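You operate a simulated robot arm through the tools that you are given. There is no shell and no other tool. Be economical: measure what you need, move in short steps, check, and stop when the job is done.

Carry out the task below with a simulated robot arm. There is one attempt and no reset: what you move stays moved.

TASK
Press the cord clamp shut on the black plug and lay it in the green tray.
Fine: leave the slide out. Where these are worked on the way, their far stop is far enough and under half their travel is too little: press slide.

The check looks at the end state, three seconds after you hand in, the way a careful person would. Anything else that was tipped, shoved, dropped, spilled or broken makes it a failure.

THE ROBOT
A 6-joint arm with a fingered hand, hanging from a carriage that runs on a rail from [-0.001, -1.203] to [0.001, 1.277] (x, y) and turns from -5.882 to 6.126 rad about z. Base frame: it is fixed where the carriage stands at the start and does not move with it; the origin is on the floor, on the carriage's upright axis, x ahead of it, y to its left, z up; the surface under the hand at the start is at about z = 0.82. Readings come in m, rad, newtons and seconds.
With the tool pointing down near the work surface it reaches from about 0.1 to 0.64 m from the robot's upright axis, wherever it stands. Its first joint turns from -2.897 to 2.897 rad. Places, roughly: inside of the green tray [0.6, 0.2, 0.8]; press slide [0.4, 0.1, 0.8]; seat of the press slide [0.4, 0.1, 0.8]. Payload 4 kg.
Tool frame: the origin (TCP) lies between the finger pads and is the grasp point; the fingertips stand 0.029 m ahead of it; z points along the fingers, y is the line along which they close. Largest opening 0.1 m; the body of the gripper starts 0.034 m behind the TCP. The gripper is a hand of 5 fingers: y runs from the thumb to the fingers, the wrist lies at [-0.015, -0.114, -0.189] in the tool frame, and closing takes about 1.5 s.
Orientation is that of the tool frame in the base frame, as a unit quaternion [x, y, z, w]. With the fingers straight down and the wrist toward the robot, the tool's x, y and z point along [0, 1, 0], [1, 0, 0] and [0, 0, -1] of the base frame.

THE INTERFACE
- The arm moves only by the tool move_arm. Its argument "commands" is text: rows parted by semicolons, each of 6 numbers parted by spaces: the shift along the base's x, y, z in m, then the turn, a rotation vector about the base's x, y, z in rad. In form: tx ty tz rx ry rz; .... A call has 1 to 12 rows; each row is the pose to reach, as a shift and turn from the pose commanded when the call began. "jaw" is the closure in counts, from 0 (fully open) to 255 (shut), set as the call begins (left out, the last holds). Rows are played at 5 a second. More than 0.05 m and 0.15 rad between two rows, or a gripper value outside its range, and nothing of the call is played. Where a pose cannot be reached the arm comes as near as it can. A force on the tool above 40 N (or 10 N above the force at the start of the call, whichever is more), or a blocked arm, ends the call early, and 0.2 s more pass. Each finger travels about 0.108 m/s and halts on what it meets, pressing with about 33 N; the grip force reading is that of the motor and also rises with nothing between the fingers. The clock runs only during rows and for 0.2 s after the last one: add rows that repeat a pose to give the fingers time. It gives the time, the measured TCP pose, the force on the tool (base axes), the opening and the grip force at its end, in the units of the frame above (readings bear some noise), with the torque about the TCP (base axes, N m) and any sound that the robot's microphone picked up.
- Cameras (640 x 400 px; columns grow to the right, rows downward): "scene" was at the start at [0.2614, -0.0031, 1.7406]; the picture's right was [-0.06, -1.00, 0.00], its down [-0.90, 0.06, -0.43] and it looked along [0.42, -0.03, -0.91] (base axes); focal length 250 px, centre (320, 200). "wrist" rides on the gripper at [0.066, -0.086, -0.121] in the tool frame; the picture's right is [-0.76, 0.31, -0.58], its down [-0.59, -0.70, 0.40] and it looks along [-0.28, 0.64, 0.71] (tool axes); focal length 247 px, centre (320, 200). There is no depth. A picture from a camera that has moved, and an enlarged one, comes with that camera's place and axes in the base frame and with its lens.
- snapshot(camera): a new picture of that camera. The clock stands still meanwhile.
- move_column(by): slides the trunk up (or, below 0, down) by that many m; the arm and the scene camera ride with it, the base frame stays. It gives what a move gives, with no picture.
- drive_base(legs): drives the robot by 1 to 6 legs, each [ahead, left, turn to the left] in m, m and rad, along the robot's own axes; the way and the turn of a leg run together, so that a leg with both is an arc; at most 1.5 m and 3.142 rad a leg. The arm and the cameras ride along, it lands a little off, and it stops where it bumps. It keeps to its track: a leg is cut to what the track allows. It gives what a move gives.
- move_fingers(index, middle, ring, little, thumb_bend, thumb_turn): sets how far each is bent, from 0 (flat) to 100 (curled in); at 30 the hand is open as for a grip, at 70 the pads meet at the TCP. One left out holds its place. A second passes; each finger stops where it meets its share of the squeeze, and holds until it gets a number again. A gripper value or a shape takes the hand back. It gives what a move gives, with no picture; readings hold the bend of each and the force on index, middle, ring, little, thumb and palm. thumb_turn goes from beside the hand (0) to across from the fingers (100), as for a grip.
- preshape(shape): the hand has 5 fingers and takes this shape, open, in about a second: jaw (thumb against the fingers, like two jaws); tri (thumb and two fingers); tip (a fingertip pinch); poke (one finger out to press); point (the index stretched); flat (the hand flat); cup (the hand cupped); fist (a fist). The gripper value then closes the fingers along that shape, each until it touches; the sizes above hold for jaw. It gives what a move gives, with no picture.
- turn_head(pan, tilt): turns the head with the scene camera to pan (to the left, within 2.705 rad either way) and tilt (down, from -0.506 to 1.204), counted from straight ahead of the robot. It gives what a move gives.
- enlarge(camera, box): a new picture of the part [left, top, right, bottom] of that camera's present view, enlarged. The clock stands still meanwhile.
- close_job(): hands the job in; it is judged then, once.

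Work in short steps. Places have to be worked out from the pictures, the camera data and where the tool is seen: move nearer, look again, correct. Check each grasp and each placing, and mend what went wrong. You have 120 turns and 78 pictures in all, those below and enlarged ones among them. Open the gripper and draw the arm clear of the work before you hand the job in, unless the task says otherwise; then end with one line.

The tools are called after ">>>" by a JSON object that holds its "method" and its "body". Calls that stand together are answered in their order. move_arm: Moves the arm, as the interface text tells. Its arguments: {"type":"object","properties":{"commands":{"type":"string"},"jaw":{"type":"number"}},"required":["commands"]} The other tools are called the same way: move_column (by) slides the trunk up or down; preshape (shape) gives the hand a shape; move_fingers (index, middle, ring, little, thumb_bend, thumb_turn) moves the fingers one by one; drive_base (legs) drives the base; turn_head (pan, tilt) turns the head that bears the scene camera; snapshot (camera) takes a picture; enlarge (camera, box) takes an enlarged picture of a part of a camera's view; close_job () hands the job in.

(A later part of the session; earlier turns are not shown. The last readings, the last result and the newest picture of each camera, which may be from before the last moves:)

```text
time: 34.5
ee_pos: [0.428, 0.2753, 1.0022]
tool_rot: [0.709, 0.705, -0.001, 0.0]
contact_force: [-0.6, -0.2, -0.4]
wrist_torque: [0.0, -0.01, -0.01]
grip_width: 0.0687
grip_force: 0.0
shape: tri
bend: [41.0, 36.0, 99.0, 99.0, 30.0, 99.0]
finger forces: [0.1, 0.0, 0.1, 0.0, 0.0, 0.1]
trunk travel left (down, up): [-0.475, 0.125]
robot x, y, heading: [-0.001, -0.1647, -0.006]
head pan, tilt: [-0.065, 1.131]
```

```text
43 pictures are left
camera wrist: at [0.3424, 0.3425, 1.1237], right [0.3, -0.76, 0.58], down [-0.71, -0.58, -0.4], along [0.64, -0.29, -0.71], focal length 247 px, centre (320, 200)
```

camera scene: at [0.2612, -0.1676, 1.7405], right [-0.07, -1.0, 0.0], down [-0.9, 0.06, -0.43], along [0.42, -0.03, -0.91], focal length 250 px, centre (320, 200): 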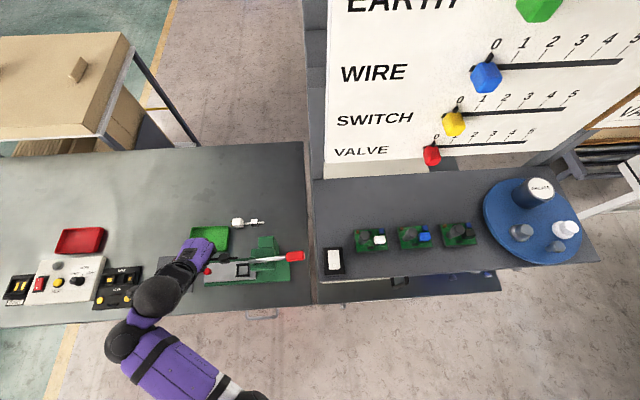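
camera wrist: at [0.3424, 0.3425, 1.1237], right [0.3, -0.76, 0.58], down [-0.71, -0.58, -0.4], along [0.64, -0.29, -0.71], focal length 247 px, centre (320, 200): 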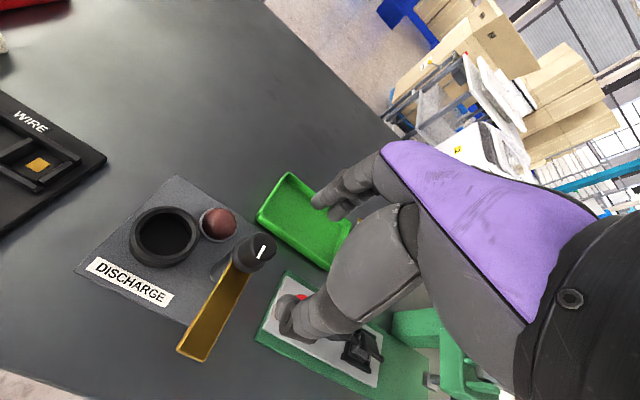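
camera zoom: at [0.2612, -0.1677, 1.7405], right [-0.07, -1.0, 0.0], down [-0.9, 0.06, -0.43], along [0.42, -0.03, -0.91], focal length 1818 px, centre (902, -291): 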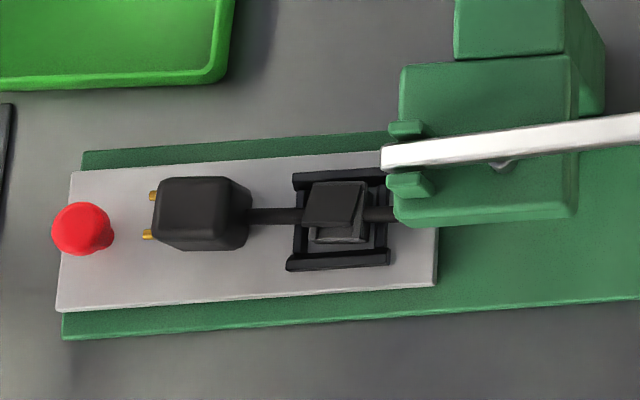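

The plug sits well: clamp inside the frame. The knob is at about [0.4315, 0.208, 0.860]. I move over it (TCP y≈0.213) and lower to z≈0.878 to grip it.

>>> {"method": "move_arm", "body": {"commands": "0.003 -0.03 0 0 0 0; 0.003 -0.063 0 0 0 0; 0.003 -0.063 -0.04 0 0 0; 0.003 -0.063 -0.08 0 0 0; 0.003 -0.063 -0.1 0 0 0; 0.003 -0.063 -0.1 0 0 0"}}

>>> {"method": "enlarge", "body": {"camera": "scene", "box": [180, 230, 270, 295]}}

>>> {"method": "enlarge", "body": {"camera": "wrist", "box": [190, 150, 390, 350]}}

```text
time: 35.9
ee_pos: [0.4336, 0.2114, 0.8999]
tool_rot: [0.709, 0.705, 0.0, 0.0]
contact_force: [-0.4, 1.2, 0.1]
wrist_torque: [-0.02, 0.03, -0.01]
grip_width: 0.0683
grip_force: 0.0
shape: tri
bend: [41.0, 36.0, 99.0, 99.0, 30.0, 99.0]
finger forces: [0.1, 0.0, 0.1, 0.1, 0.0, 0.0]
trunk travel left (down, up): [-0.475, 0.125]
robot x, y, heading: [0.0006, -0.1628, -0.005]
head pan, tilt: [-0.065, 1.131]
```

```text
6.15 times, centred on (225, 262) of scene
camera zoom: at [0.2613, -0.1677, 1.7406], right [-0.07, -1.0, 0.0], down [-0.9, 0.06, -0.43], along [0.42, -0.03, -0.91], focal length 1538 px, centre (905, -185)
```

zoom: 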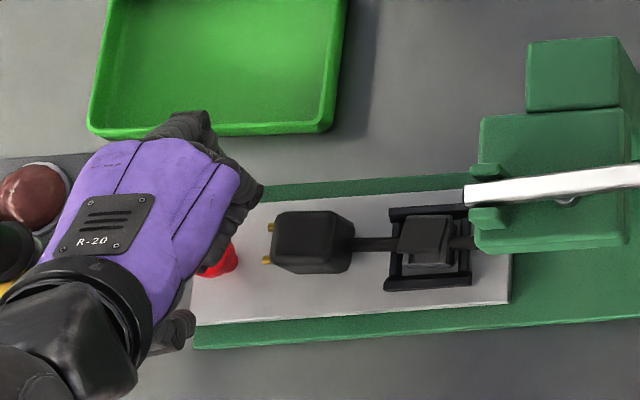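

```text
2.00 times, centred on (290, 250) of wrist
camera zoom: at [0.3484, 0.2785, 1.0217], right [0.3, -0.76, 0.58], down [-0.71, -0.58, -0.4], along [0.64, -0.29, -0.71], focal length 494 px, centre (380, 100)
```

zoom: 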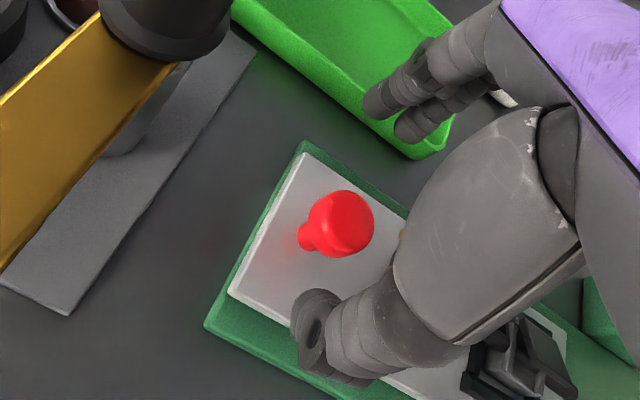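

The knob lies between thumb and fingers. I lower 2 cm and close gently on it.

>>> {"method": "move_arm", "body": {"commands": "-0.001 0 -0.01 0 0 0; -0.001 0 -0.02 0 0 0; -0.001 0 -0.02 0 0 0"}}

>>> {"method": "move_arm", "body": {"commands": "0 0 0 0 0 0; 0 0 0 0 0 0; 0 0 0 0 0 0; 0 0 0 0 0 0; 0 0 0 0 0 0; 0 0 0 0 0 0; 0 0 0 0 0 0", "jaw": 255}}

>>> {"method": "enlarge", "body": {"camera": "wrist", "box": [190, 150, 390, 350]}}

```text
time: 36.7
ee_pos: [0.4321, 0.2113, 0.8809]
tool_rot: [0.71, 0.704, 0.0, 0.0]
contact_force: [0.4, 0.6, 0.9]
wrist_torque: [-0.02, 0.0, 0.03]
grip_width: 0.0684
grip_force: 0.1
shape: tri
bend: [41.0, 36.0, 99.0, 99.0, 30.0, 99.0]
finger forces: [0.0, 0.0, 0.0, 0.0, 0.1, 0.1]
trunk travel left (down, up): [-0.475, 0.125]
robot x, y, heading: [0.0004, -0.1646, -0.008]
head pan, tilt: [-0.065, 1.131]
```

```text
time: 38.3
ee_pos: [0.4309, 0.2111, 0.881]
tool_rot: [0.709, 0.705, 0.0, 0.0]
contact_force: [-0.3, 0.7, -3.8]
wrist_torque: [0.03, -0.02, 0.08]
grip_width: 0.0137
grip_force: 33.1
shape: tri
bend: [69.0, 61.0, 100.0, 100.0, 52.0, 100.0]
finger forces: [12.6, 16.8, 0.0, 0.1, 29.8, 0.1]
trunk travel left (down, up): [-0.475, 0.125]
robot x, y, heading: [0.0051, -0.1641, -0.008]
head pan, tilt: [-0.065, 1.131]
```

```text
2.00 times, centred on (290, 250) of wrist
camera zoom: at [0.3462, 0.2785, 1.0018], right [0.3, -0.76, 0.58], down [-0.71, -0.58, -0.4], along [0.64, -0.29, -0.71], focal length 494 px, centre (380, 100)
```

zoom: 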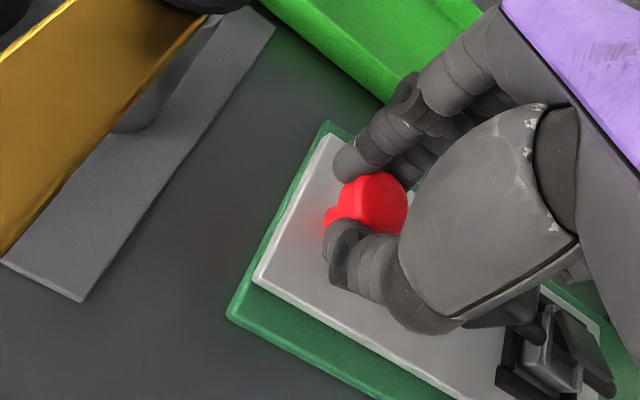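

The knob is gripped. I push the slide right (−y) by 5 cm and watch the force.

>>> {"method": "move_arm", "body": {"commands": "0 -0.01 0 0 0 0; 0 -0.02 0 0 0 0; 0 -0.03 0 0 0 0; 0 -0.04 0 0 0 0; 0 -0.05 0 0 0 0; 0 -0.05 0 0 0 0"}}

>>> {"method": "enlarge", "body": {"camera": "scene", "box": [180, 230, 290, 295]}}

```text
time: 39.7
ee_pos: [0.4304, 0.1603, 0.8813]
tool_rot: [0.709, 0.706, 0.0, 0.0]
contact_force: [-0.3, -1.1, -11.7]
wrist_torque: [0.0, -0.05, 0.07]
grip_width: 0.0122
grip_force: 33.4
shape: tri
bend: [70.0, 61.0, 100.0, 100.0, 53.0, 100.0]
finger forces: [10.9, 18.6, 0.0, 0.1, 28.0, 0.0]
trunk travel left (down, up): [-0.475, 0.125]
robot x, y, heading: [-0.0021, -0.1628, -0.002]
head pan, tilt: [-0.065, 1.131]
```

```text
5.82 times, centred on (235, 262) of scene
camera zoom: at [0.261, -0.1679, 1.7404], right [-0.07, -1.0, 0.0], down [-0.9, 0.06, -0.42], along [0.42, -0.03, -0.91], focal length 1454 px, centre (814, -164)
```

zoom: 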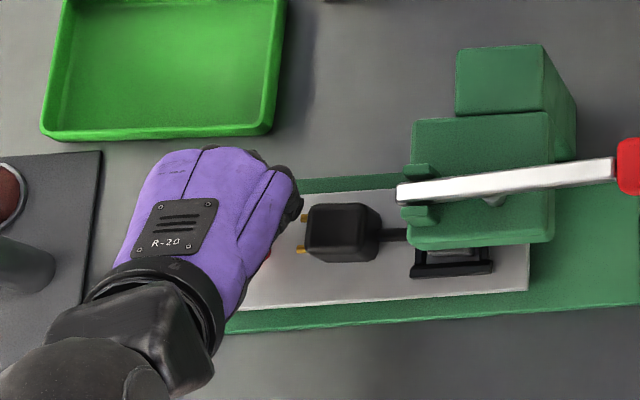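

The slide moves with the plug. The grip pulls slightly on z, so I lower 3 mm and push on.

>>> {"method": "move_arm", "body": {"commands": "0 -0.01 -0.002 0 0 0; 0 -0.02 -0.003 0 0 0; 0 -0.03 -0.003 0 0 0; 0 -0.04 -0.003 0 0 0; 0 -0.04 -0.003 0 0 0"}}

>>> {"method": "enlarge", "body": {"camera": "scene", "box": [180, 230, 290, 295]}}

```text
time: 40.9
ee_pos: [0.4322, 0.1233, 0.8798]
tool_rot: [0.709, 0.705, 0.0, -0.001]
contact_force: [-7.7, -1.3, 16.7]
wrist_torque: [-0.07, 0.24, 0.02]
grip_width: 0.0124
grip_force: 32.8
shape: tri
bend: [71.0, 61.0, 100.0, 100.0, 52.0, 100.0]
finger forces: [11.1, 17.7, 0.0, 0.0, 35.0, 0.0]
trunk travel left (down, up): [-0.475, 0.125]
robot x, y, heading: [0.0021, -0.1624, -0.005]
head pan, tilt: [-0.065, 1.131]
```

```text
5.82 times, centred on (235, 262) of scene
camera zoom: at [0.261, -0.1675, 1.7406], right [-0.07, -1.0, 0.0], down [-0.9, 0.06, -0.42], along [0.42, -0.03, -0.91], focal length 1454 px, centre (814, -164)
```

zoom: 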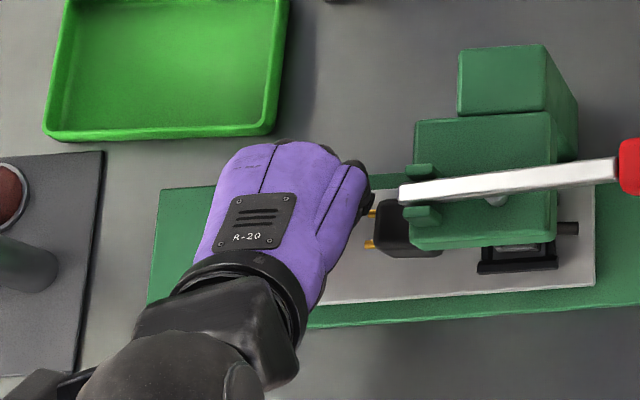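

The seat is now about under the head (y≈0). I relieve z by 2 mm and push to the stop.

>>> {"method": "move_arm", "body": {"commands": "0 0 0.002 0 0 0; 0 -0.005 0.002 0 0 0; 0 -0.01 0.002 0 0 0; 0 -0.015 0.002 0 0 0; 0 -0.02 0.002 0 0 0; 0 -0.02 0.002 0 0 0"}}

>>> {"method": "enlarge", "body": {"camera": "scene", "box": [180, 230, 290, 295]}}

```text
time: 42.3
ee_pos: [0.4304, 0.1107, 0.8817]
tool_rot: [0.706, 0.708, 0.001, -0.003]
contact_force: [-2.9, 32.0, -11.1]
wrist_torque: [0.53, 0.04, 0.25]
grip_width: 0.0104
grip_force: 32.9
shape: tri
bend: [69.0, 61.0, 100.0, 100.0, 54.0, 100.0]
finger forces: [31.5, 14.7, 0.0, 0.0, 27.4, 0.0]
trunk travel left (down, up): [-0.475, 0.125]
robot x, y, heading: [-0.0017, -0.1598, -0.005]
head pan, tilt: [-0.065, 1.131]
```

```text
5.82 times, centred on (235, 262) of scene
camera zoom: at [0.2608, -0.1649, 1.7402], right [-0.07, -1.0, 0.0], down [-0.9, 0.06, -0.42], along [0.42, -0.03, -0.91], focal length 1454 px, centre (814, -164)
```

zoom: 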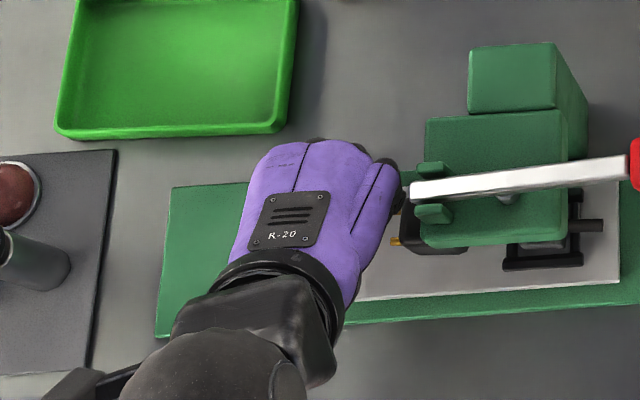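

The y force of 32 N with the index loaded by the knob says the slide is at its far stop. I take off the load, open, and raise.

>>> {"method": "move_arm", "body": {"commands": "0 0.004 0 0 0 0; 0 0.008 0 0 0 0; 0 0.008 0 0 0 0"}}

>>> {"method": "move_arm", "body": {"commands": "0 0 0 0 0 0; 0 0 0 0 0 0; 0 0 0 0 0 0; 0 0 0 0 0 0; 0 0 0 0 0 0; 0 0 0 0 0 0; 0 0.005 0.02 0 0 0; 0 0.01 0.05 0 0 0; 0 0.02 0.09 0 0 0; 0 0.03 0.13 0 0 0; 0 0.06 0.16 0 0 0; 0 0.1 0.17 0 0 0", "jaw": 80}}

>>> {"method": "enlarge", "body": {"camera": "scene", "box": [190, 220, 320, 301]}}

```text
time: 43.1
ee_pos: [0.4297, 0.1109, 0.8809]
tool_rot: [0.709, 0.705, 0.0, -0.001]
contact_force: [-9.1, 14.4, 2.3]
wrist_torque: [0.27, 0.18, 0.16]
grip_width: 0.0109
grip_force: 33.1
shape: tri
bend: [70.0, 61.0, 100.0, 100.0, 54.0, 100.0]
finger forces: [21.4, 17.3, 0.1, 0.0, 32.7, 0.0]
trunk travel left (down, up): [-0.475, 0.125]
robot x, y, heading: [-0.0006, -0.1641, -0.007]
head pan, tilt: [-0.065, 1.131]
```

```text
time: 45.7
ee_pos: [0.43, 0.2114, 1.0518]
tool_rot: [0.709, 0.705, 0.0, 0.0]
contact_force: [-0.4, 0.2, 0.0]
wrist_torque: [0.01, 0.0, 0.02]
grip_width: 0.0685
grip_force: 0.1
shape: tri
bend: [41.0, 36.0, 99.0, 99.0, 30.0, 99.0]
finger forces: [0.1, 0.0, 0.0, 0.1, 0.0, 0.0]
trunk travel left (down, up): [-0.475, 0.125]
robot x, y, heading: [0.0007, -0.1631, -0.002]
head pan, tilt: [-0.065, 1.131]
```

```text
4.92 times, centred on (255, 260) of scene
camera zoom: at [0.2612, -0.1677, 1.7405], right [-0.07, -1.0, 0.0], down [-0.9, 0.06, -0.43], along [0.42, -0.03, -0.91], focal length 1230 px, centre (640, -98)
```

zoom: 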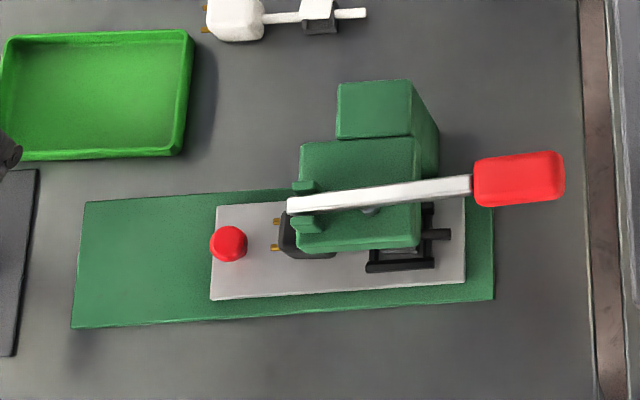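

Slide fully in with clamp under the head. The lever handle spans y −0.08…−0.13 at z≈1.0; a raised shelf edge lies at y≈−0.17, so I'll come from the left. I drive the carriage to y≈0.1 and close the fingers for pressing.

>>> {"method": "drive_base", "body": {"legs": [[0, 0.264, 0]]}}

>>> {"method": "move_arm", "body": {"commands": "0 -0.045 0.01 0 0 0; 0 -0.09 0.02 0 0 0; 0 -0.135 0.03 0 0 0; 0 -0.18 0.04 0 0 0; 0 -0.225 0.04 0 0 0; 0 -0.27 0.04 0 0 0; 0 -0.315 0.04 0 0 0; 0 -0.36 0.04 0 0 0; 0 -0.405 0.04 0 0 0; 0 -0.44 0.04 0 0 0; 0 -0.475 0.04 0 0 0; 0 -0.475 0.04 0 0 0", "jaw": 255}}

>>> {"method": "snapshot", "body": {"camera": "scene"}}

```text
time: 47.6
ee_pos: [0.4297, 0.4767, 1.0522]
tool_rot: [0.708, 0.706, 0.0, 0.001]
contact_force: [-1.0, -0.5, 0.8]
wrist_torque: [-0.01, 0.01, 0.0]
grip_width: 0.0684
grip_force: 0.0
shape: tri
bend: [41.0, 36.0, 99.0, 99.0, 30.0, 99.0]
finger forces: [0.0, 0.0, 0.1, 0.1, 0.1, 0.1]
trunk travel left (down, up): [-0.475, 0.125]
robot x, y, heading: [0.0034, 0.103, -0.005]
head pan, tilt: [-0.065, 1.131]
```

```text
time: 50.0
ee_pos: [0.4279, 0.0088, 1.0977]
tool_rot: [0.714, 0.7, -0.003, -0.001]
contact_force: [18.1, 0.5, -20.6]
wrist_torque: [-1.57, 0.33, -1.29]
grip_width: 0.0002
grip_force: 33.0
shape: tri
bend: [70.0, 70.0, 100.0, 100.0, 70.0, 100.0]
finger forces: [0.0, 0.0, 0.0, 0.0, 0.0, 0.1]
out of reach, approached as far as the arm can: row 2, 3, 4, 5, 6, 7, 8, 11
trunk travel left (down, up): [-0.475, 0.125]
robot x, y, heading: [0.0013, 0.1032, -0.003]
head pan, tilt: [-0.065, 1.131]
stopped in row 11: the force on the tool passed its limit at 112 N (the readings are from after the stop); the commanded pose is now the measured one
```

```text
35 pictures are left
camera scene: at [0.2614, 0.0986, 1.7405], right [-0.07, -1.0, 0.0], down [-0.9, 0.06, -0.43], along [0.42, -0.03, -0.91], focal length 250 px, centre (320, 200)
```

scene: 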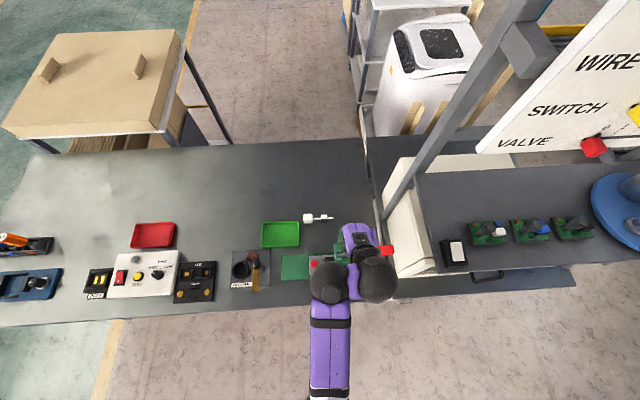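

The call stopped on a force. I look closely before moving.

>>> {"method": "enlarge", "body": {"camera": "scene", "box": [280, 200, 440, 310]}}

>>> {"method": "snapshot", "body": {"camera": "wrist"}}

```text
3.64 times, centred on (360, 255) of scene
camera zoom: at [0.2614, 0.0986, 1.7405], right [-0.07, -1.0, 0.0], down [-0.9, 0.06, -0.43], along [0.42, -0.03, -0.91], focal length 909 px, centre (174, 0)
```

zoom: 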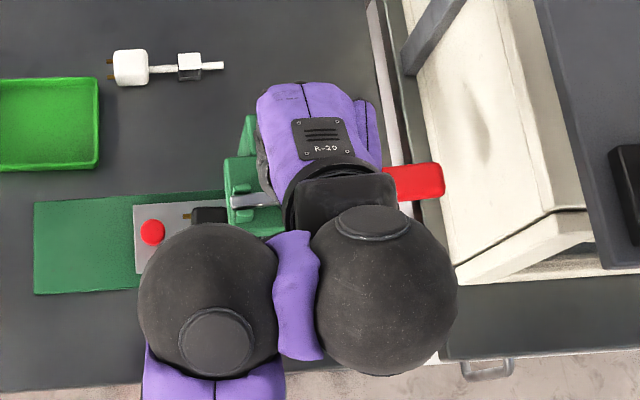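

```text
33 pictures are left
camera wrist: at [0.3444, 0.0784, 1.2185], right [0.29, -0.76, 0.58], down [-0.72, -0.57, -0.4], along [0.63, -0.3, -0.71], focal length 247 px, centre (320, 200)
```

wrist: 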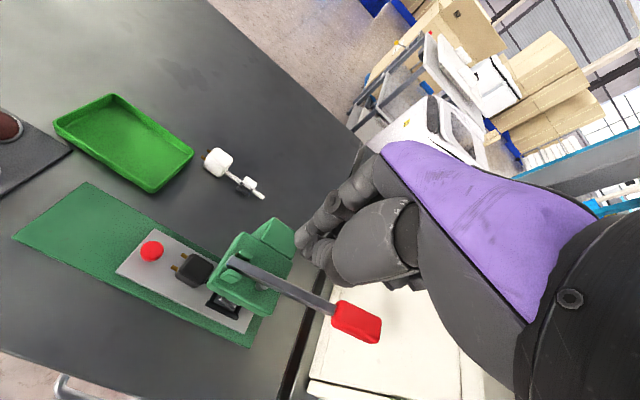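

Nothing in the scene looks disturbed; the arm seems to have folded the elbow to the right. I hold a moment with a small retreat to see whether the load vanishes.

>>> {"method": "move_arm", "body": {"commands": "0 0.01 0.005 0 0 0; 0 0.02 0.01 0 0 0; 0 0.02 0.01 0 0 0; 0 0.02 0.01 0 0 0"}}

>>> {"method": "enlarge", "body": {"camera": "scene", "box": [280, 200, 440, 310]}}

```text
time: 50.2
ee_pos: [0.4294, 0.0104, 1.0975]
tool_rot: [0.713, 0.701, -0.003, 0.001]
contact_force: [0.9, 0.7, -1.0]
wrist_torque: [-0.07, 0.1, -0.06]
grip_width: 0.0
grip_force: 32.9
shape: tri
bend: [70.0, 70.0, 100.0, 100.0, 70.0, 100.0]
finger forces: [0.0, 0.0, 0.1, 0.1, 0.0, 0.0]
trunk travel left (down, up): [-0.475, 0.125]
robot x, y, heading: [0.0009, 0.1043, -0.003]
head pan, tilt: [-0.065, 1.131]
stopped in row 1: the force on the tool passed its limit at 48 N (the readings are from after the stop); the commanded pose is now the measured one
```

```text
3.64 times, centred on (360, 255) of scene
camera zoom: at [0.2615, 0.0985, 1.7406], right [-0.07, -1.0, 0.0], down [-0.9, 0.06, -0.43], along [0.42, -0.03, -0.91], focal length 909 px, centre (174, 0)
```

zoom: 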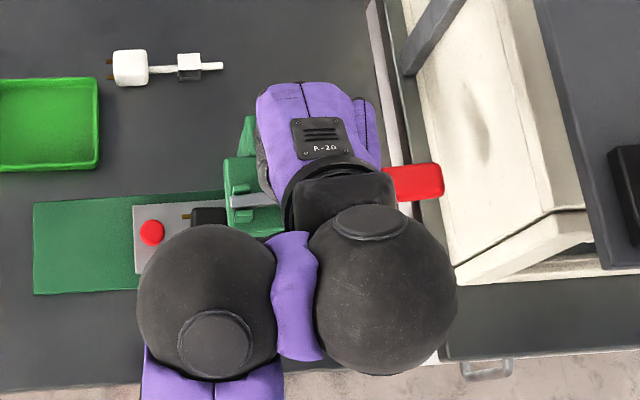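

The load was only a transient from the folding arm; all is at rest now. The near, high pose is cramped, so I stand farther left (base y≈0.29) and then reach right with a straighter arm.

>>> {"method": "drive_base", "body": {"legs": [[0, 0.19, 0]]}}

>>> {"method": "move_arm", "body": {"commands": "0 -0.02 0 0 0 0; 0 -0.05 0 0 0 0; 0 -0.08 0 0 0 0; 0 -0.11 -0.005 0 0 0; 0 -0.14 -0.01 0 0 0; 0 -0.17 -0.015 0 0 0; 0 -0.2 -0.02 0 0 0; 0 -0.2 -0.02 0 0 0"}}

>>> {"method": "snapshot", "body": {"camera": "scene"}}

```text
time: 51.8
ee_pos: [0.429, 0.201, 1.0977]
tool_rot: [0.713, 0.701, -0.003, 0.001]
contact_force: [-0.5, -0.3, 0.4]
wrist_torque: [0.01, 0.0, -0.05]
grip_width: 0.0001
grip_force: 33.2
shape: tri
bend: [70.0, 70.0, 100.0, 100.0, 70.0, 100.0]
finger forces: [0.0, 0.0, 0.1, 0.0, 0.0, 0.0]
trunk travel left (down, up): [-0.475, 0.125]
robot x, y, heading: [-0.0005, 0.2925, 0.001]
head pan, tilt: [-0.065, 1.131]
```

```text
time: 52.1
ee_pos: [0.4294, 0.1938, 1.0983]
tool_rot: [0.717, 0.697, -0.002, 0.001]
contact_force: [9.2, 0.5, -15.6]
wrist_torque: [-1.1, -0.07, -0.72]
grip_width: 0.0001
grip_force: 33.0
shape: tri
bend: [70.0, 70.0, 100.0, 100.0, 70.0, 100.0]
finger forces: [0.0, 0.0, 0.0, 0.0, 0.0, 0.1]
trunk travel left (down, up): [-0.475, 0.125]
robot x, y, heading: [-0.0033, 0.2907, -0.0]
head pan, tilt: [-0.065, 1.131]
stopped in row 1: the force on the tool passed its limit at 81 N (the readings are from after the stop); the commanded pose is now the measured one
```

```text
31 pictures are left
camera scene: at [0.2615, 0.2896, 1.7405], right [-0.06, -1.0, 0.0], down [-0.9, 0.06, -0.43], along [0.42, -0.03, -0.91], focal length 250 px, centre (320, 200)
```

scene: 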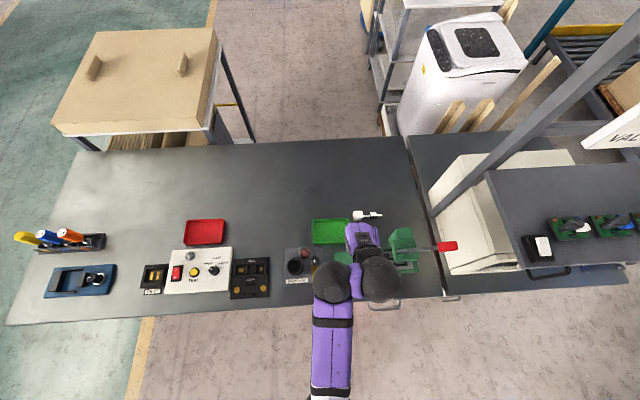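

The arm is near a singular fold and jerks. I try very small steps outward (+x, slightly down) to unfold it.

>>> {"method": "move_arm", "body": {"commands": "0.004 0 -0.003 0 0 0; 0.01 0 -0.006 0 0 0; 0.018 0 -0.009 0 0 0; 0.028 0 -0.012 0 0 0; 0.04 0 -0.015 0 0 0; 0.04 0 -0.015 0 0 0"}}

```text
time: 53.5
ee_pos: [0.4611, 0.1979, 1.1063]
tool_rot: [0.717, 0.697, -0.004, 0.001]
contact_force: [0.5, 0.0, 0.1]
wrist_torque: [-0.01, 0.03, 0.03]
grip_width: 0.0
grip_force: 33.3
shape: tri
bend: [70.0, 70.0, 100.0, 100.0, 70.0, 100.0]
finger forces: [0.0, 0.0, 0.0, 0.1, 0.1, 0.0]
out of reach, approached as far as the arm can: row 2, 3, 4, 5, 6
trunk travel left (down, up): [-0.475, 0.125]
robot x, y, heading: [-0.0002, 0.2923, -0.002]
head pan, tilt: [-0.065, 1.131]
```

The arm is folded to its limit at this height. Raising the trunk lets it work more stretched; I raise it by 0.12 m and then come down with the arm.

>>> {"method": "move_column", "body": {"by": 0.12}}

>>> {"method": "move_arm", "body": {"commands": "0.01 0 -0.02 0 0 0; 0.01 0 -0.05 0 0 0; 0.01 0 -0.08 0 0 0; 0.005 0 -0.11 0 0 0; 0 0 -0.13 0 0 0; -0.01 0 -0.13 0 0 0; -0.01 0 -0.13 0 0 0"}}

>>> {"method": "snapshot", "body": {"camera": "scene"}}

```text
time: 55.0
ee_pos: [0.4607, 0.1973, 1.2259]
tool_rot: [0.717, 0.697, -0.003, 0.0]
contact_force: [-0.1, -0.6, 0.8]
wrist_torque: [0.02, 0.04, 0.01]
grip_width: 0.0001
grip_force: 33.1
shape: tri
bend: [70.0, 70.0, 100.0, 100.0, 70.0, 100.0]
finger forces: [0.0, 0.0, 0.0, 0.0, 0.1, 0.0]
trunk travel left (down, up): [-0.595, 0.005]
robot x, y, heading: [0.0007, 0.2903, 0.004]
head pan, tilt: [-0.065, 1.131]
```

```text
time: 56.6
ee_pos: [0.4385, 0.2098, 1.217]
tool_rot: [0.717, 0.697, -0.006, -0.001]
contact_force: [0.0, 0.7, 0.3]
wrist_torque: [-0.01, 0.0, 0.04]
grip_width: 0.0
grip_force: 32.2
shape: tri
bend: [70.0, 70.0, 100.0, 100.0, 70.0, 100.0]
finger forces: [0.0, 0.0, 0.1, 0.0, 0.0, 0.0]
out of reach, approached as far as the arm can: row 1, 2, 3, 4, 5, 6, 7
trunk travel left (down, up): [-0.595, 0.005]
robot x, y, heading: [0.0009, 0.2952, -0.001]
head pan, tilt: [-0.065, 1.131]
```

```text
30 pictures are left
camera scene: at [0.2616, 0.2895, 1.8606], right [-0.06, -1.0, 0.0], down [-0.9, 0.06, -0.43], along [0.42, -0.03, -0.91], focal length 250 px, centre (320, 200)
```

scene: 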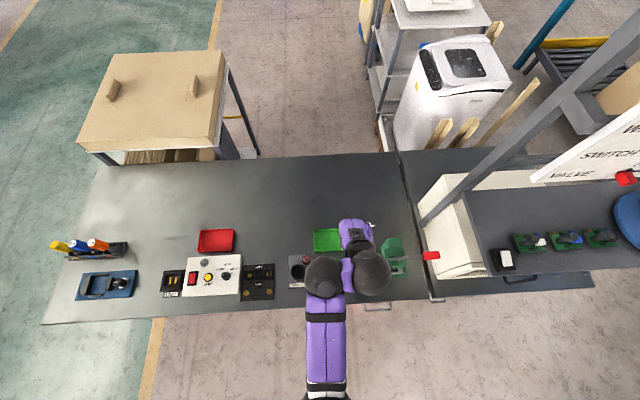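

The arm sits on an awkward branch. I move it out toward the well-behaved starting pose (farther in x, centred on the robot).

>>> {"method": "move_arm", "body": {"commands": "0.02 0.01 0.01 0 0 0; 0.05 0.03 0.02 0 0 0; 0.08 0.05 0.03 0 0 0; 0.11 0.07 0.04 0 0 0; 0.14 0.09 0.05 0 0 0; 0.17 0.1 0.06 0 0 0; 0.2 0.11 0.07 0 0 0; 0.22 0.11 0.07 0 0 0; 0.22 0.11 0.07 0 0 0"}}

>>> {"method": "snapshot", "body": {"camera": "scene"}}

```text
time: 58.6
ee_pos: [0.6573, 0.3166, 1.2828]
tool_rot: [0.717, 0.697, -0.004, 0.0]
contact_force: [0.0, 0.6, -0.1]
wrist_torque: [-0.02, 0.01, 0.0]
grip_width: 0.0
grip_force: 32.6
shape: tri
bend: [70.0, 70.0, 100.0, 100.0, 70.0, 100.0]
finger forces: [0.1, 0.0, 0.0, 0.0, 0.0, 0.0]
out of reach, approached as far as the arm can: row 5, 6, 7
trunk travel left (down, up): [-0.595, 0.005]
robot x, y, heading: [0.0018, 0.2927, 0.002]
head pan, tilt: [-0.065, 1.131]
```

```text
29 pictures are left
camera scene: at [0.2616, 0.2895, 1.8606], right [-0.06, -1.0, 0.0], down [-0.9, 0.06, -0.43], along [0.42, -0.03, -0.91], focal length 250 px, centre (320, 200)
```

scene: 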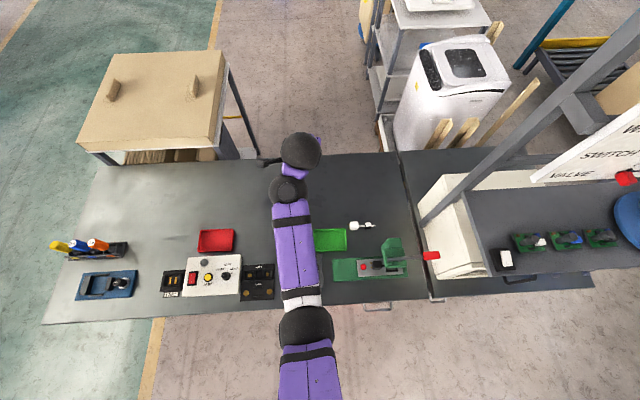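

Back on the good branch. With the trunk raised, I now draw in to [0.43, 0.32, 1.08] here on the free side and straighten the yaw, before driving right.

>>> {"method": "move_arm", "body": {"commands": "0 0 -0.04 0 0 0.01; 0 0 -0.08 0 0 0.028; -0.02 0 -0.12 0 0 0.028; -0.04 0 -0.16 0 0 0.028; -0.07 0 -0.19 0 0 0.028; -0.1 0 -0.203 0 0 0.028; -0.13 0 -0.203 0 0 0.028; -0.16 0 -0.203 0 0 0.028; -0.19 0 -0.203 0 0 0.028; -0.21 0 -0.203 0 0 0.028; -0.227 0 -0.203 0 0 0.028; -0.227 0 -0.203 0 0 0.028"}}

>>> {"method": "snapshot", "body": {"camera": "scene"}}

```text
time: 61.2
ee_pos: [0.4297, 0.3175, 1.0831]
tool_rot: [0.708, 0.706, -0.004, 0.0]
contact_force: [0.4, 0.0, -0.2]
wrist_torque: [0.01, -0.01, -0.02]
grip_width: 0.0
grip_force: 32.4
shape: tri
bend: [70.0, 70.0, 100.0, 100.0, 70.0, 100.0]
finger forces: [0.0, 0.0, 0.0, 0.0, 0.1, 0.0]
trunk travel left (down, up): [-0.595, 0.005]
robot x, y, heading: [0.0003, 0.2902, -0.003]
head pan, tilt: [-0.065, 1.131]
```

```text
28 pictures are left
camera scene: at [0.2615, 0.2895, 1.8606], right [-0.06, -1.0, 0.0], down [-0.9, 0.06, -0.43], along [0.42, -0.03, -0.91], focal length 250 px, centre (320, 200)
```

scene: 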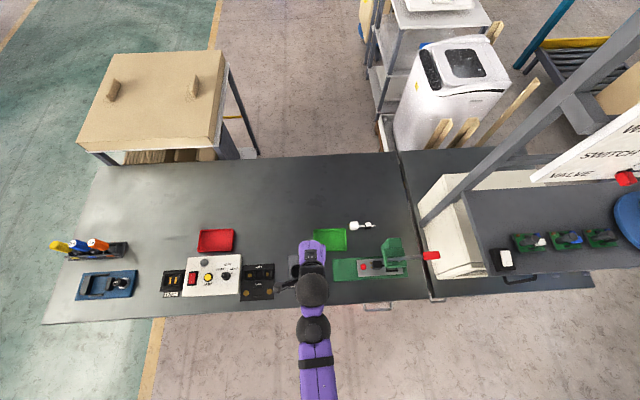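

Clean. I now drive right by 0.40 m so the TCP comes above the lever handle (y≈−0.085, tips ~1.05, handle top ~1.01).

>>> {"method": "drive_base", "body": {"legs": [[0, -0.4, 0]]}}

>>> {"method": "snapshot", "body": {"camera": "wrist"}}

>>> {"method": "enlarge", "body": {"camera": "scene", "box": [240, 200, 400, 320]}}

```text
time: 63.7
ee_pos: [0.4299, -0.0877, 1.0843]
tool_rot: [0.706, 0.708, -0.003, 0.0]
contact_force: [-0.8, 0.3, 0.1]
wrist_torque: [-0.02, -0.02, 0.01]
grip_width: 0.0
grip_force: 33.1
shape: tri
bend: [70.0, 70.0, 100.0, 100.0, 70.0, 100.0]
finger forces: [0.1, 0.0, 0.1, 0.0, 0.0, 0.0]
trunk travel left (down, up): [-0.595, 0.005]
robot x, y, heading: [-0.002, -0.1137, 0.002]
head pan, tilt: [-0.065, 1.131]
```

```text
27 pictures are left
camera wrist: at [0.3443, -0.0201, 1.2048], right [0.31, -0.75, 0.58], down [-0.7, -0.59, -0.39], along [0.64, -0.29, -0.71], focal length 247 px, centre (320, 200)
```

wrist: 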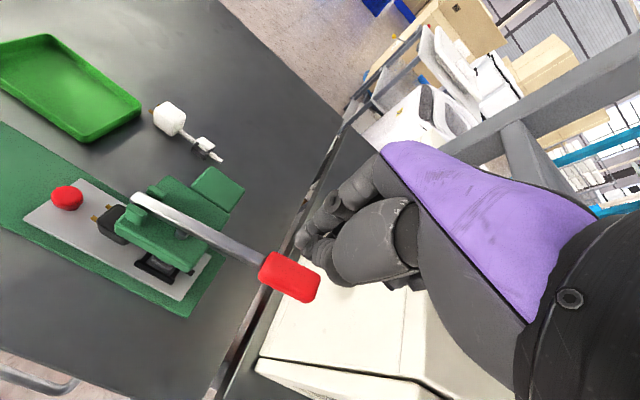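

```text
3.33 times, centred on (320, 260) of scene
camera zoom: at [0.2613, -0.1147, 1.8606], right [-0.06, -1.0, 0.0], down [-0.9, 0.06, -0.43], along [0.42, -0.03, -0.91], focal length 833 px, centre (320, 0)
```

zoom: 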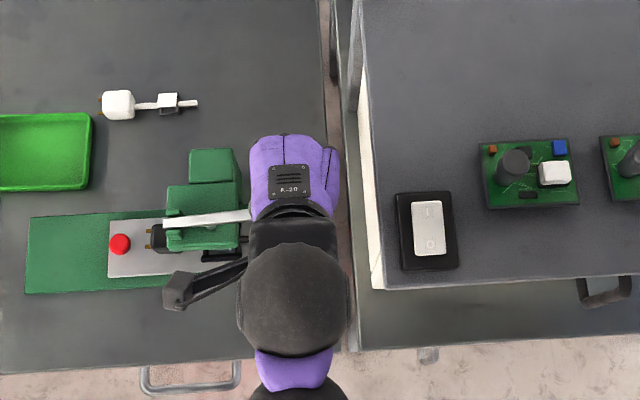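

The handle is at about [0.4315, −0.108, 1.0]. I shift −10 mm in y and come down until contact.

>>> {"method": "move_arm", "body": {"commands": "0.001 -0.01 -0.01 0 0 0; 0.001 -0.01 -0.03 0 0 0; 0.001 -0.01 -0.045 0 0 0; 0.001 -0.01 -0.06 0 0 0; 0.001 -0.01 -0.07 0 0 0; 0.001 -0.01 -0.08 0 0 0; 0.001 -0.01 -0.08 0 0 0"}}

>>> {"method": "snapshot", "body": {"camera": "wrist"}}

```text
time: 65.3
ee_pos: [0.4308, -0.0969, 1.0038]
tool_rot: [0.706, 0.708, -0.003, 0.0]
contact_force: [-1.3, -1.2, 3.9]
wrist_torque: [-0.04, 0.02, 0.0]
grip_width: 0.0
grip_force: 33.3
shape: tri
bend: [70.0, 70.0, 100.0, 100.0, 70.0, 100.0]
finger forces: [0.1, 0.0, 0.0, 0.0, 0.0, 0.1]
trunk travel left (down, up): [-0.595, 0.005]
robot x, y, heading: [-0.0026, -0.1133, 0.006]
head pan, tilt: [-0.065, 1.131]
```

```text
25 pictures are left
camera wrist: at [0.3459, -0.0295, 1.1251], right [0.31, -0.75, 0.58], down [-0.7, -0.59, -0.39], along [0.64, -0.29, -0.71], focal length 247 px, centre (320, 200)
```

wrist: 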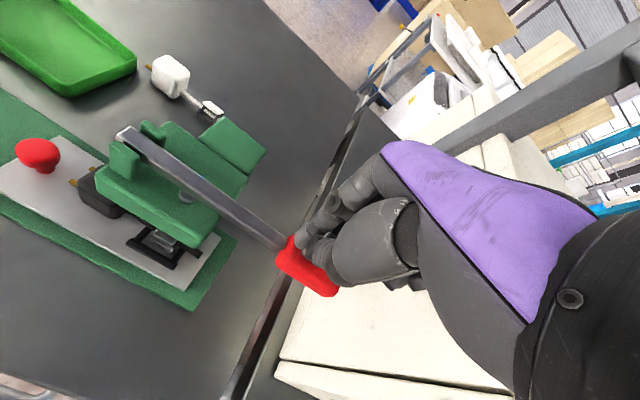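

Fingers are on the handle with light resistance. I press further down.

>>> {"method": "move_arm", "body": {"commands": "0 0 -0.01 0 0 0; 0 0 -0.02 0 0 0; 0 0 -0.03 0 0 0; 0 0 -0.04 0 0 0; 0 0 -0.05 0 0 0; 0 0 -0.05 0 0 0"}}

>>> {"method": "snapshot", "body": {"camera": "wrist"}}

```text
time: 66.1
ee_pos: [0.4387, -0.0979, 0.9816]
tool_rot: [0.708, 0.707, 0.003, 0.008]
contact_force: [-5.9, -4.4, 24.6]
wrist_torque: [-0.04, 0.2, 0.02]
grip_width: 0.0
grip_force: 33.3
shape: tri
bend: [70.0, 70.0, 100.0, 100.0, 70.0, 100.0]
finger forces: [0.0, 0.1, 0.0, 0.0, 67.6, 0.0]
trunk travel left (down, up): [-0.595, 0.005]
robot x, y, heading: [-0.0013, -0.1104, 0.003]
head pan, tilt: [-0.065, 1.131]
stopped in row 4: the force on the tool passed its limit at 47 N (the readings are from after the stop); the commanded pose is now the measured one
```

```text
24 pictures are left
camera wrist: at [0.351, -0.0303, 1.1017], right [0.3, -0.75, 0.59], down [-0.7, -0.59, -0.41], along [0.65, -0.29, -0.7], focal length 247 px, centre (320, 200)
```

wrist: 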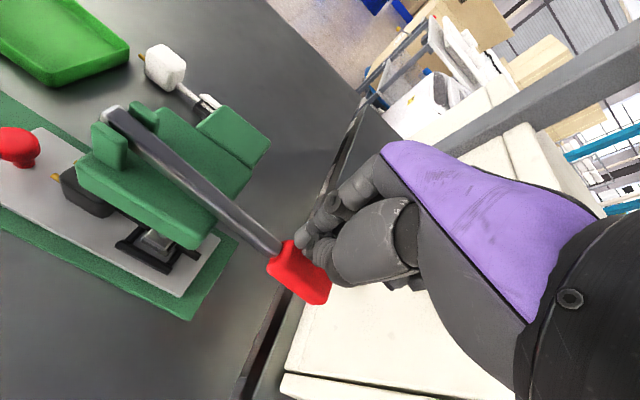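

>>> {"method": "enlarge", "body": {"camera": "wrist", "box": [60, 90, 360, 330]}}

```text
1.67 times, centred on (210, 210) of wrist
camera zoom: at [0.351, -0.0303, 1.1017], right [0.3, -0.75, 0.59], down [-0.7, -0.59, -0.41], along [0.65, -0.29, -0.7], focal length 412 px, centre (503, 183)
```

zoom: 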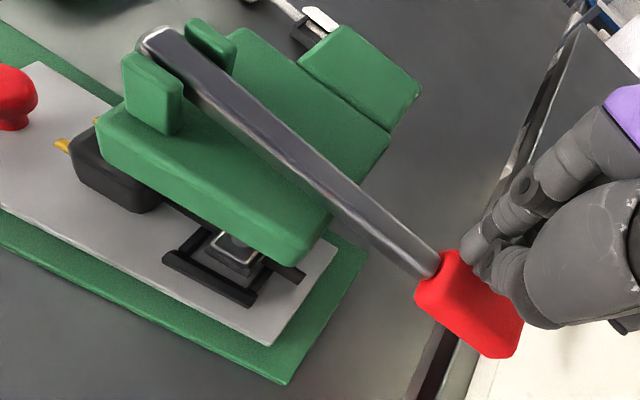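

The ram has just met the clamp, and my fingertips sit at the handle's inner far edge. I lift slightly, re-centre (−10 mm x, −14 mm y), and press slowly.

>>> {"method": "move_arm", "body": {"commands": "0 0 0.02 0 0 0; 0 0 0.04 0 0 0; -0.01 -0.014 0.045 0 0 0; -0.01 -0.014 0.03 0 0 0; -0.01 -0.014 0.02 0 0 0; -0.01 -0.014 0.01 0 0 0; -0.01 -0.014 0.01 0 0 0"}}

>>> {"method": "enlarge", "body": {"camera": "wrist", "box": [60, 90, 360, 330]}}

```text
time: 67.7
ee_pos: [0.4244, -0.1117, 0.9888]
tool_rot: [0.707, 0.707, 0.002, 0.004]
contact_force: [0.2, 0.4, 3.1]
wrist_torque: [0.03, -0.04, 0.01]
grip_width: 0.0
grip_force: 33.4
shape: tri
bend: [70.0, 70.0, 100.0, 100.0, 70.0, 100.0]
finger forces: [0.0, 0.0, 0.0, 0.0, 0.1, 0.0]
trunk travel left (down, up): [-0.595, 0.005]
robot x, y, heading: [-0.0027, -0.1137, 0.002]
head pan, tilt: [-0.065, 1.131]
```

```text
1.67 times, centred on (210, 210) of wrist
camera zoom: at [0.3379, -0.0443, 1.1098], right [0.3, -0.75, 0.58], down [-0.7, -0.59, -0.4], along [0.65, -0.29, -0.71], focal length 412 px, centre (503, 183)
```

zoom: 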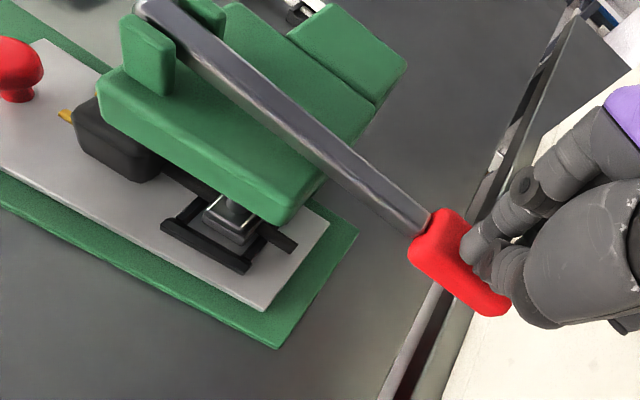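

Now well on the handle. I press slowly in 3 mm rows.

>>> {"method": "move_arm", "body": {"commands": "0 0 -0.004 0 0 0; 0 0 -0.008 0 0 0; 0 0 -0.012 0 0 0; 0 0 -0.015 0 0 0; 0 0 -0.018 0 0 0; 0 0 -0.021 0 0 0; 0 0 -0.024 0 0 0; 0 0 -0.027 0 0 0; 0 0 -0.03 0 0 0; 0 0 -0.033 0 0 0; 0 0 -0.036 0 0 0; 0 0 -0.04 0 0 0"}}

>>> {"method": "enlarge", "body": {"camera": "wrist", "box": [60, 90, 360, 330]}}

```text
time: 68.8
ee_pos: [0.4313, -0.1134, 0.9781]
tool_rot: [0.708, 0.706, 0.006, 0.011]
contact_force: [-6.8, -4.2, 25.6]
wrist_torque: [-0.04, 0.15, -0.01]
grip_width: 0.0
grip_force: 32.8
shape: tri
bend: [70.0, 70.0, 100.0, 100.0, 70.0, 100.0]
finger forces: [0.0, 0.0, 0.0, 0.0, 74.4, 0.0]
trunk travel left (down, up): [-0.595, 0.005]
robot x, y, heading: [-0.0032, -0.114, 0.002]
head pan, tilt: [-0.065, 1.131]
stopped in row 5: the force on the tool passed its limit at 43 N (the readings are from after the stop); the commanded pose is now the measured one
```

```text
1.67 times, centred on (210, 210) of wrist
camera zoom: at [0.3428, -0.0448, 1.0967], right [0.29, -0.75, 0.59], down [-0.7, -0.59, -0.41], along [0.66, -0.29, -0.7], focal length 412 px, centre (503, 183)
```

zoom: 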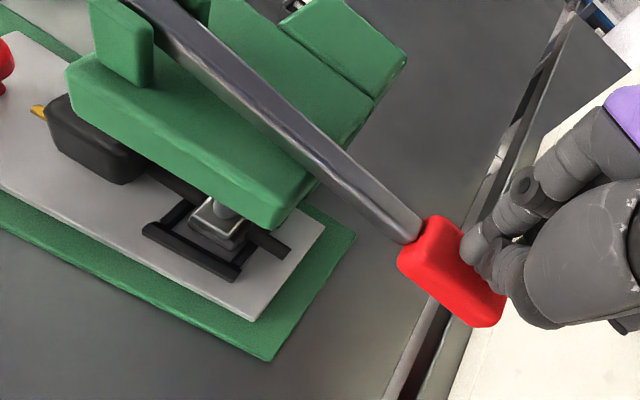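

The ram is working on the clamp; the static load is ~26 N. I continue from here in finer steps.

>>> {"method": "move_arm", "body": {"commands": "-0.001 0 -0.001 0 0 0; -0.002 0 -0.002 0 0 0; -0.003 0 -0.003 0 0 0; -0.004 0 -0.004 0 0 0; -0.005 0 -0.005 0 0 0; -0.005 0 -0.006 0 0 0; -0.005 0 -0.007 0 0 0; -0.005 0 -0.008 0 0 0; -0.005 0 -0.009 0 0 0; -0.005 0 -0.01 0 0 0; -0.005 0 -0.011 0 0 0; -0.005 0 -0.012 0 0 0"}}

```text
time: 69.9
ee_pos: [0.4307, -0.113, 0.978]
tool_rot: [0.709, 0.705, 0.01, 0.014]
contact_force: [-5.1, -4.2, 25.6]
wrist_torque: [-0.03, 0.1, -0.01]
grip_width: 0.0002
grip_force: 32.8
shape: tri
bend: [70.0, 70.0, 100.0, 100.0, 70.0, 100.0]
finger forces: [0.0, 0.0, 0.0, 0.0, 74.4, 0.0]
trunk travel left (down, up): [-0.595, 0.005]
robot x, y, heading: [-0.0018, -0.1107, 0.003]
head pan, tilt: [-0.065, 1.131]
stopped in row 5: the force on the tool passed its limit at 40 N (the readings are from after the stop); the commanded pose is now the measured one
```

No further advance at 40 N. I check closely whether the clamp is already shut under the ram.

>>> {"method": "enlarge", "body": {"camera": "wrist", "box": [110, 155, 210, 265]}}

```text
3.64 times, centred on (160, 210) of wrist
camera zoom: at [0.3417, -0.0449, 1.0951], right [0.28, -0.75, 0.59], down [-0.69, -0.59, -0.42], along [0.66, -0.29, -0.69], focal length 898 px, centre (902, 164)
```

zoom: 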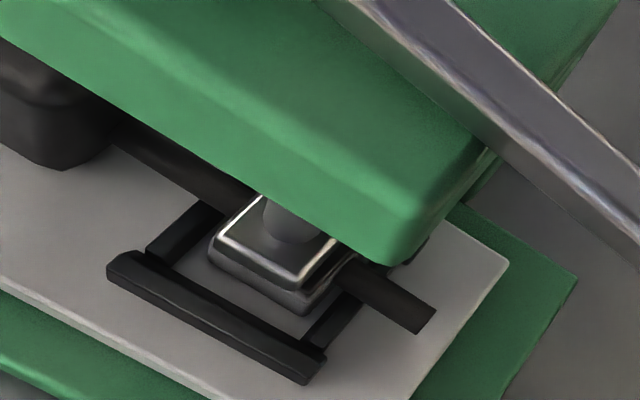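

The ram plate sits low on the clamp box. I lift the hand and see whether the lever rises and whether the lid stays shut.

>>> {"method": "move_arm", "body": {"commands": "0 0 0.015 0 0 0; 0 0 0.03 0 0 0; 0 0 0.045 0 0 0; 0 0 0.06 0 0 0; 0 0 0.06 0 0 0; 0 0 0.06 0 0 0"}}

>>> {"method": "enlarge", "body": {"camera": "wrist", "box": [60, 120, 330, 300]}}

```text
time: 71.3
ee_pos: [0.4266, -0.11, 1.0347]
tool_rot: [0.708, 0.706, 0.006, 0.011]
contact_force: [0.6, 0.7, 1.8]
wrist_torque: [0.03, 0.02, 0.0]
grip_width: 0.0
grip_force: 33.0
shape: tri
bend: [70.0, 70.0, 100.0, 100.0, 70.0, 100.0]
finger forces: [0.0, 0.0, 0.0, 0.0, 0.0, 0.0]
trunk travel left (down, up): [-0.595, 0.005]
robot x, y, heading: [-0.0015, -0.1158, 0.001]
head pan, tilt: [-0.065, 1.131]
```

```text
2.22 times, centred on (195, 210) of wrist
camera zoom: at [0.3386, -0.0429, 1.153], right [0.29, -0.75, 0.59], down [-0.69, -0.59, -0.41], along [0.66, -0.29, -0.7], focal length 549 px, centre (598, 178)
```

zoom: 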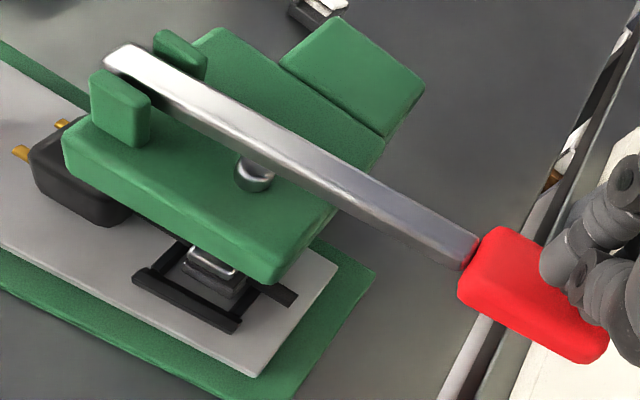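

>>> {"method": "enlarge", "body": {"camera": "wrist", "box": [110, 195, 200, 275]}}

```text
5.00 times, centred on (155, 235) of wrist
camera zoom: at [0.3386, -0.0429, 1.153], right [0.29, -0.75, 0.59], down [-0.69, -0.59, -0.41], along [0.66, -0.29, -0.7], focal length 1235 px, centre (1145, 25)
```

zoom: 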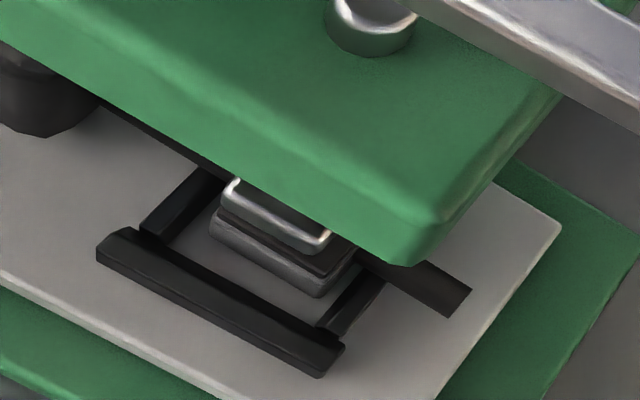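

The lid now looks flat and shut on the box with the ram raised; the lever springs up by itself. I raise the hand and drive left so it comes above the knob (y≈0.11).

>>> {"method": "move_arm", "body": {"commands": "0 0 0.02 0 0 0; 0 0 0.04 0 0 0; 0.002 0 0.055 0 -0.01 0; 0.002 0 0.055 0 -0.02 0; 0.002 0 0.055 0 -0.02 0"}}

>>> {"method": "drive_base", "body": {"legs": [[0, 0.23, 0]]}}

>>> {"method": "enlarge", "body": {"camera": "wrist", "box": [150, 150, 400, 350]}}

```text
time: 72.5
ee_pos: [0.4284, -0.1116, 1.0892]
tool_rot: [0.708, 0.706, 0.013, 0.017]
contact_force: [-0.4, 0.4, 0.1]
wrist_torque: [0.0, -0.02, 0.0]
grip_width: 0.0
grip_force: 32.9
shape: tri
bend: [70.0, 70.0, 100.0, 100.0, 70.0, 100.0]
finger forces: [0.0, 0.1, 0.1, 0.0, 0.0, 0.0]
trunk travel left (down, up): [-0.595, 0.005]
robot x, y, heading: [-0.0017, -0.1116, 0.008]
head pan, tilt: [-0.065, 1.131]
```

```text
time: 74.2
ee_pos: [0.4295, 0.1109, 1.0887]
tool_rot: [0.709, 0.705, 0.014, 0.017]
contact_force: [0.2, 0.0, -0.3]
wrist_torque: [-0.01, -0.03, 0.01]
grip_width: 0.0001
grip_force: 33.3
shape: tri
bend: [70.0, 70.0, 100.0, 100.0, 70.0, 100.0]
finger forces: [0.0, 0.0, 0.0, 0.0, 0.1, 0.0]
trunk travel left (down, up): [-0.595, 0.005]
robot x, y, heading: [-0.0008, 0.1122, -0.002]
head pan, tilt: [-0.065, 1.131]
```

```text
2.00 times, centred on (275, 250) of wrist
camera zoom: at [0.3385, 0.1785, 1.2059], right [0.28, -0.76, 0.59], down [-0.69, -0.59, -0.43], along [0.67, -0.29, -0.68], focal length 494 px, centre (410, 100)
```

zoom: 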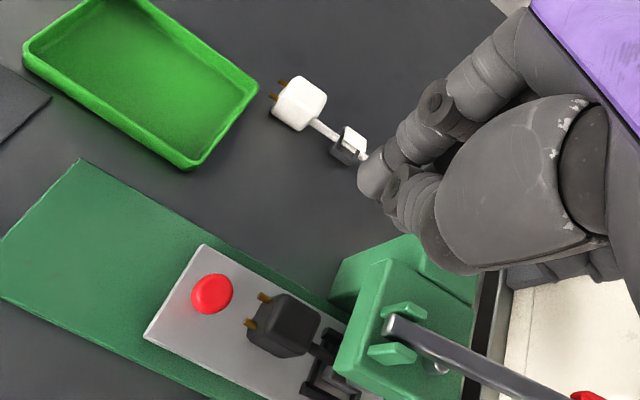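

The knob is at about [0.430, 0.109]. I correct the small tool tilt, open to ~7 cm, and come down above the knob at z≈0.91.

>>> {"method": "move_arm", "body": {"commands": "0 0 0 0.005 0.043 0.004; 0.002 0.002 0 0.005 0.043 0.004; 0.002 0.002 0 0.005 0.043 0.004; 0.002 0.002 -0.04 0.005 0.043 0.004; 0.002 0.002 -0.08 0.005 0.043 0.004; 0.002 0.002 -0.12 0.005 0.043 0.004; 0.002 0.002 -0.16 0.005 0.043 0.004; 0.002 0.002 -0.18 0.005 0.043 0.004; 0.002 0.002 -0.18 0.005 0.043 0.004", "jaw": 80}}

>>> {"method": "enlarge", "body": {"camera": "wrist", "box": [190, 150, 390, 350]}}

```text
time: 76.2
ee_pos: [0.4307, 0.1126, 0.9096]
tool_rot: [0.708, 0.707, 0.0, 0.001]
contact_force: [0.0, 0.4, -0.1]
wrist_torque: [-0.04, -0.01, 0.0]
grip_width: 0.0687
grip_force: 0.1
shape: tri
bend: [41.0, 36.0, 99.0, 99.0, 30.0, 99.0]
finger forces: [0.0, 0.0, 0.0, 0.0, 0.0, 0.0]
trunk travel left (down, up): [-0.595, 0.005]
robot x, y, heading: [-0.0011, 0.1143, -0.003]
head pan, tilt: [-0.065, 1.131]
```

```text
2.00 times, centred on (290, 250) of wrist
camera zoom: at [0.3459, 0.1799, 1.0293], right [0.3, -0.76, 0.58], down [-0.7, -0.59, -0.4], along [0.64, -0.29, -0.71], focal length 494 px, centre (380, 100)
```

zoom: 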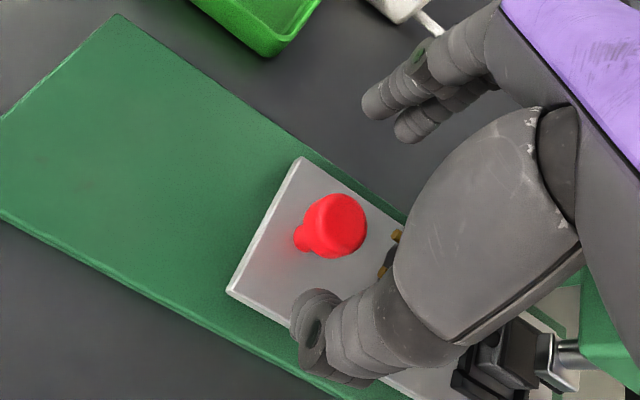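

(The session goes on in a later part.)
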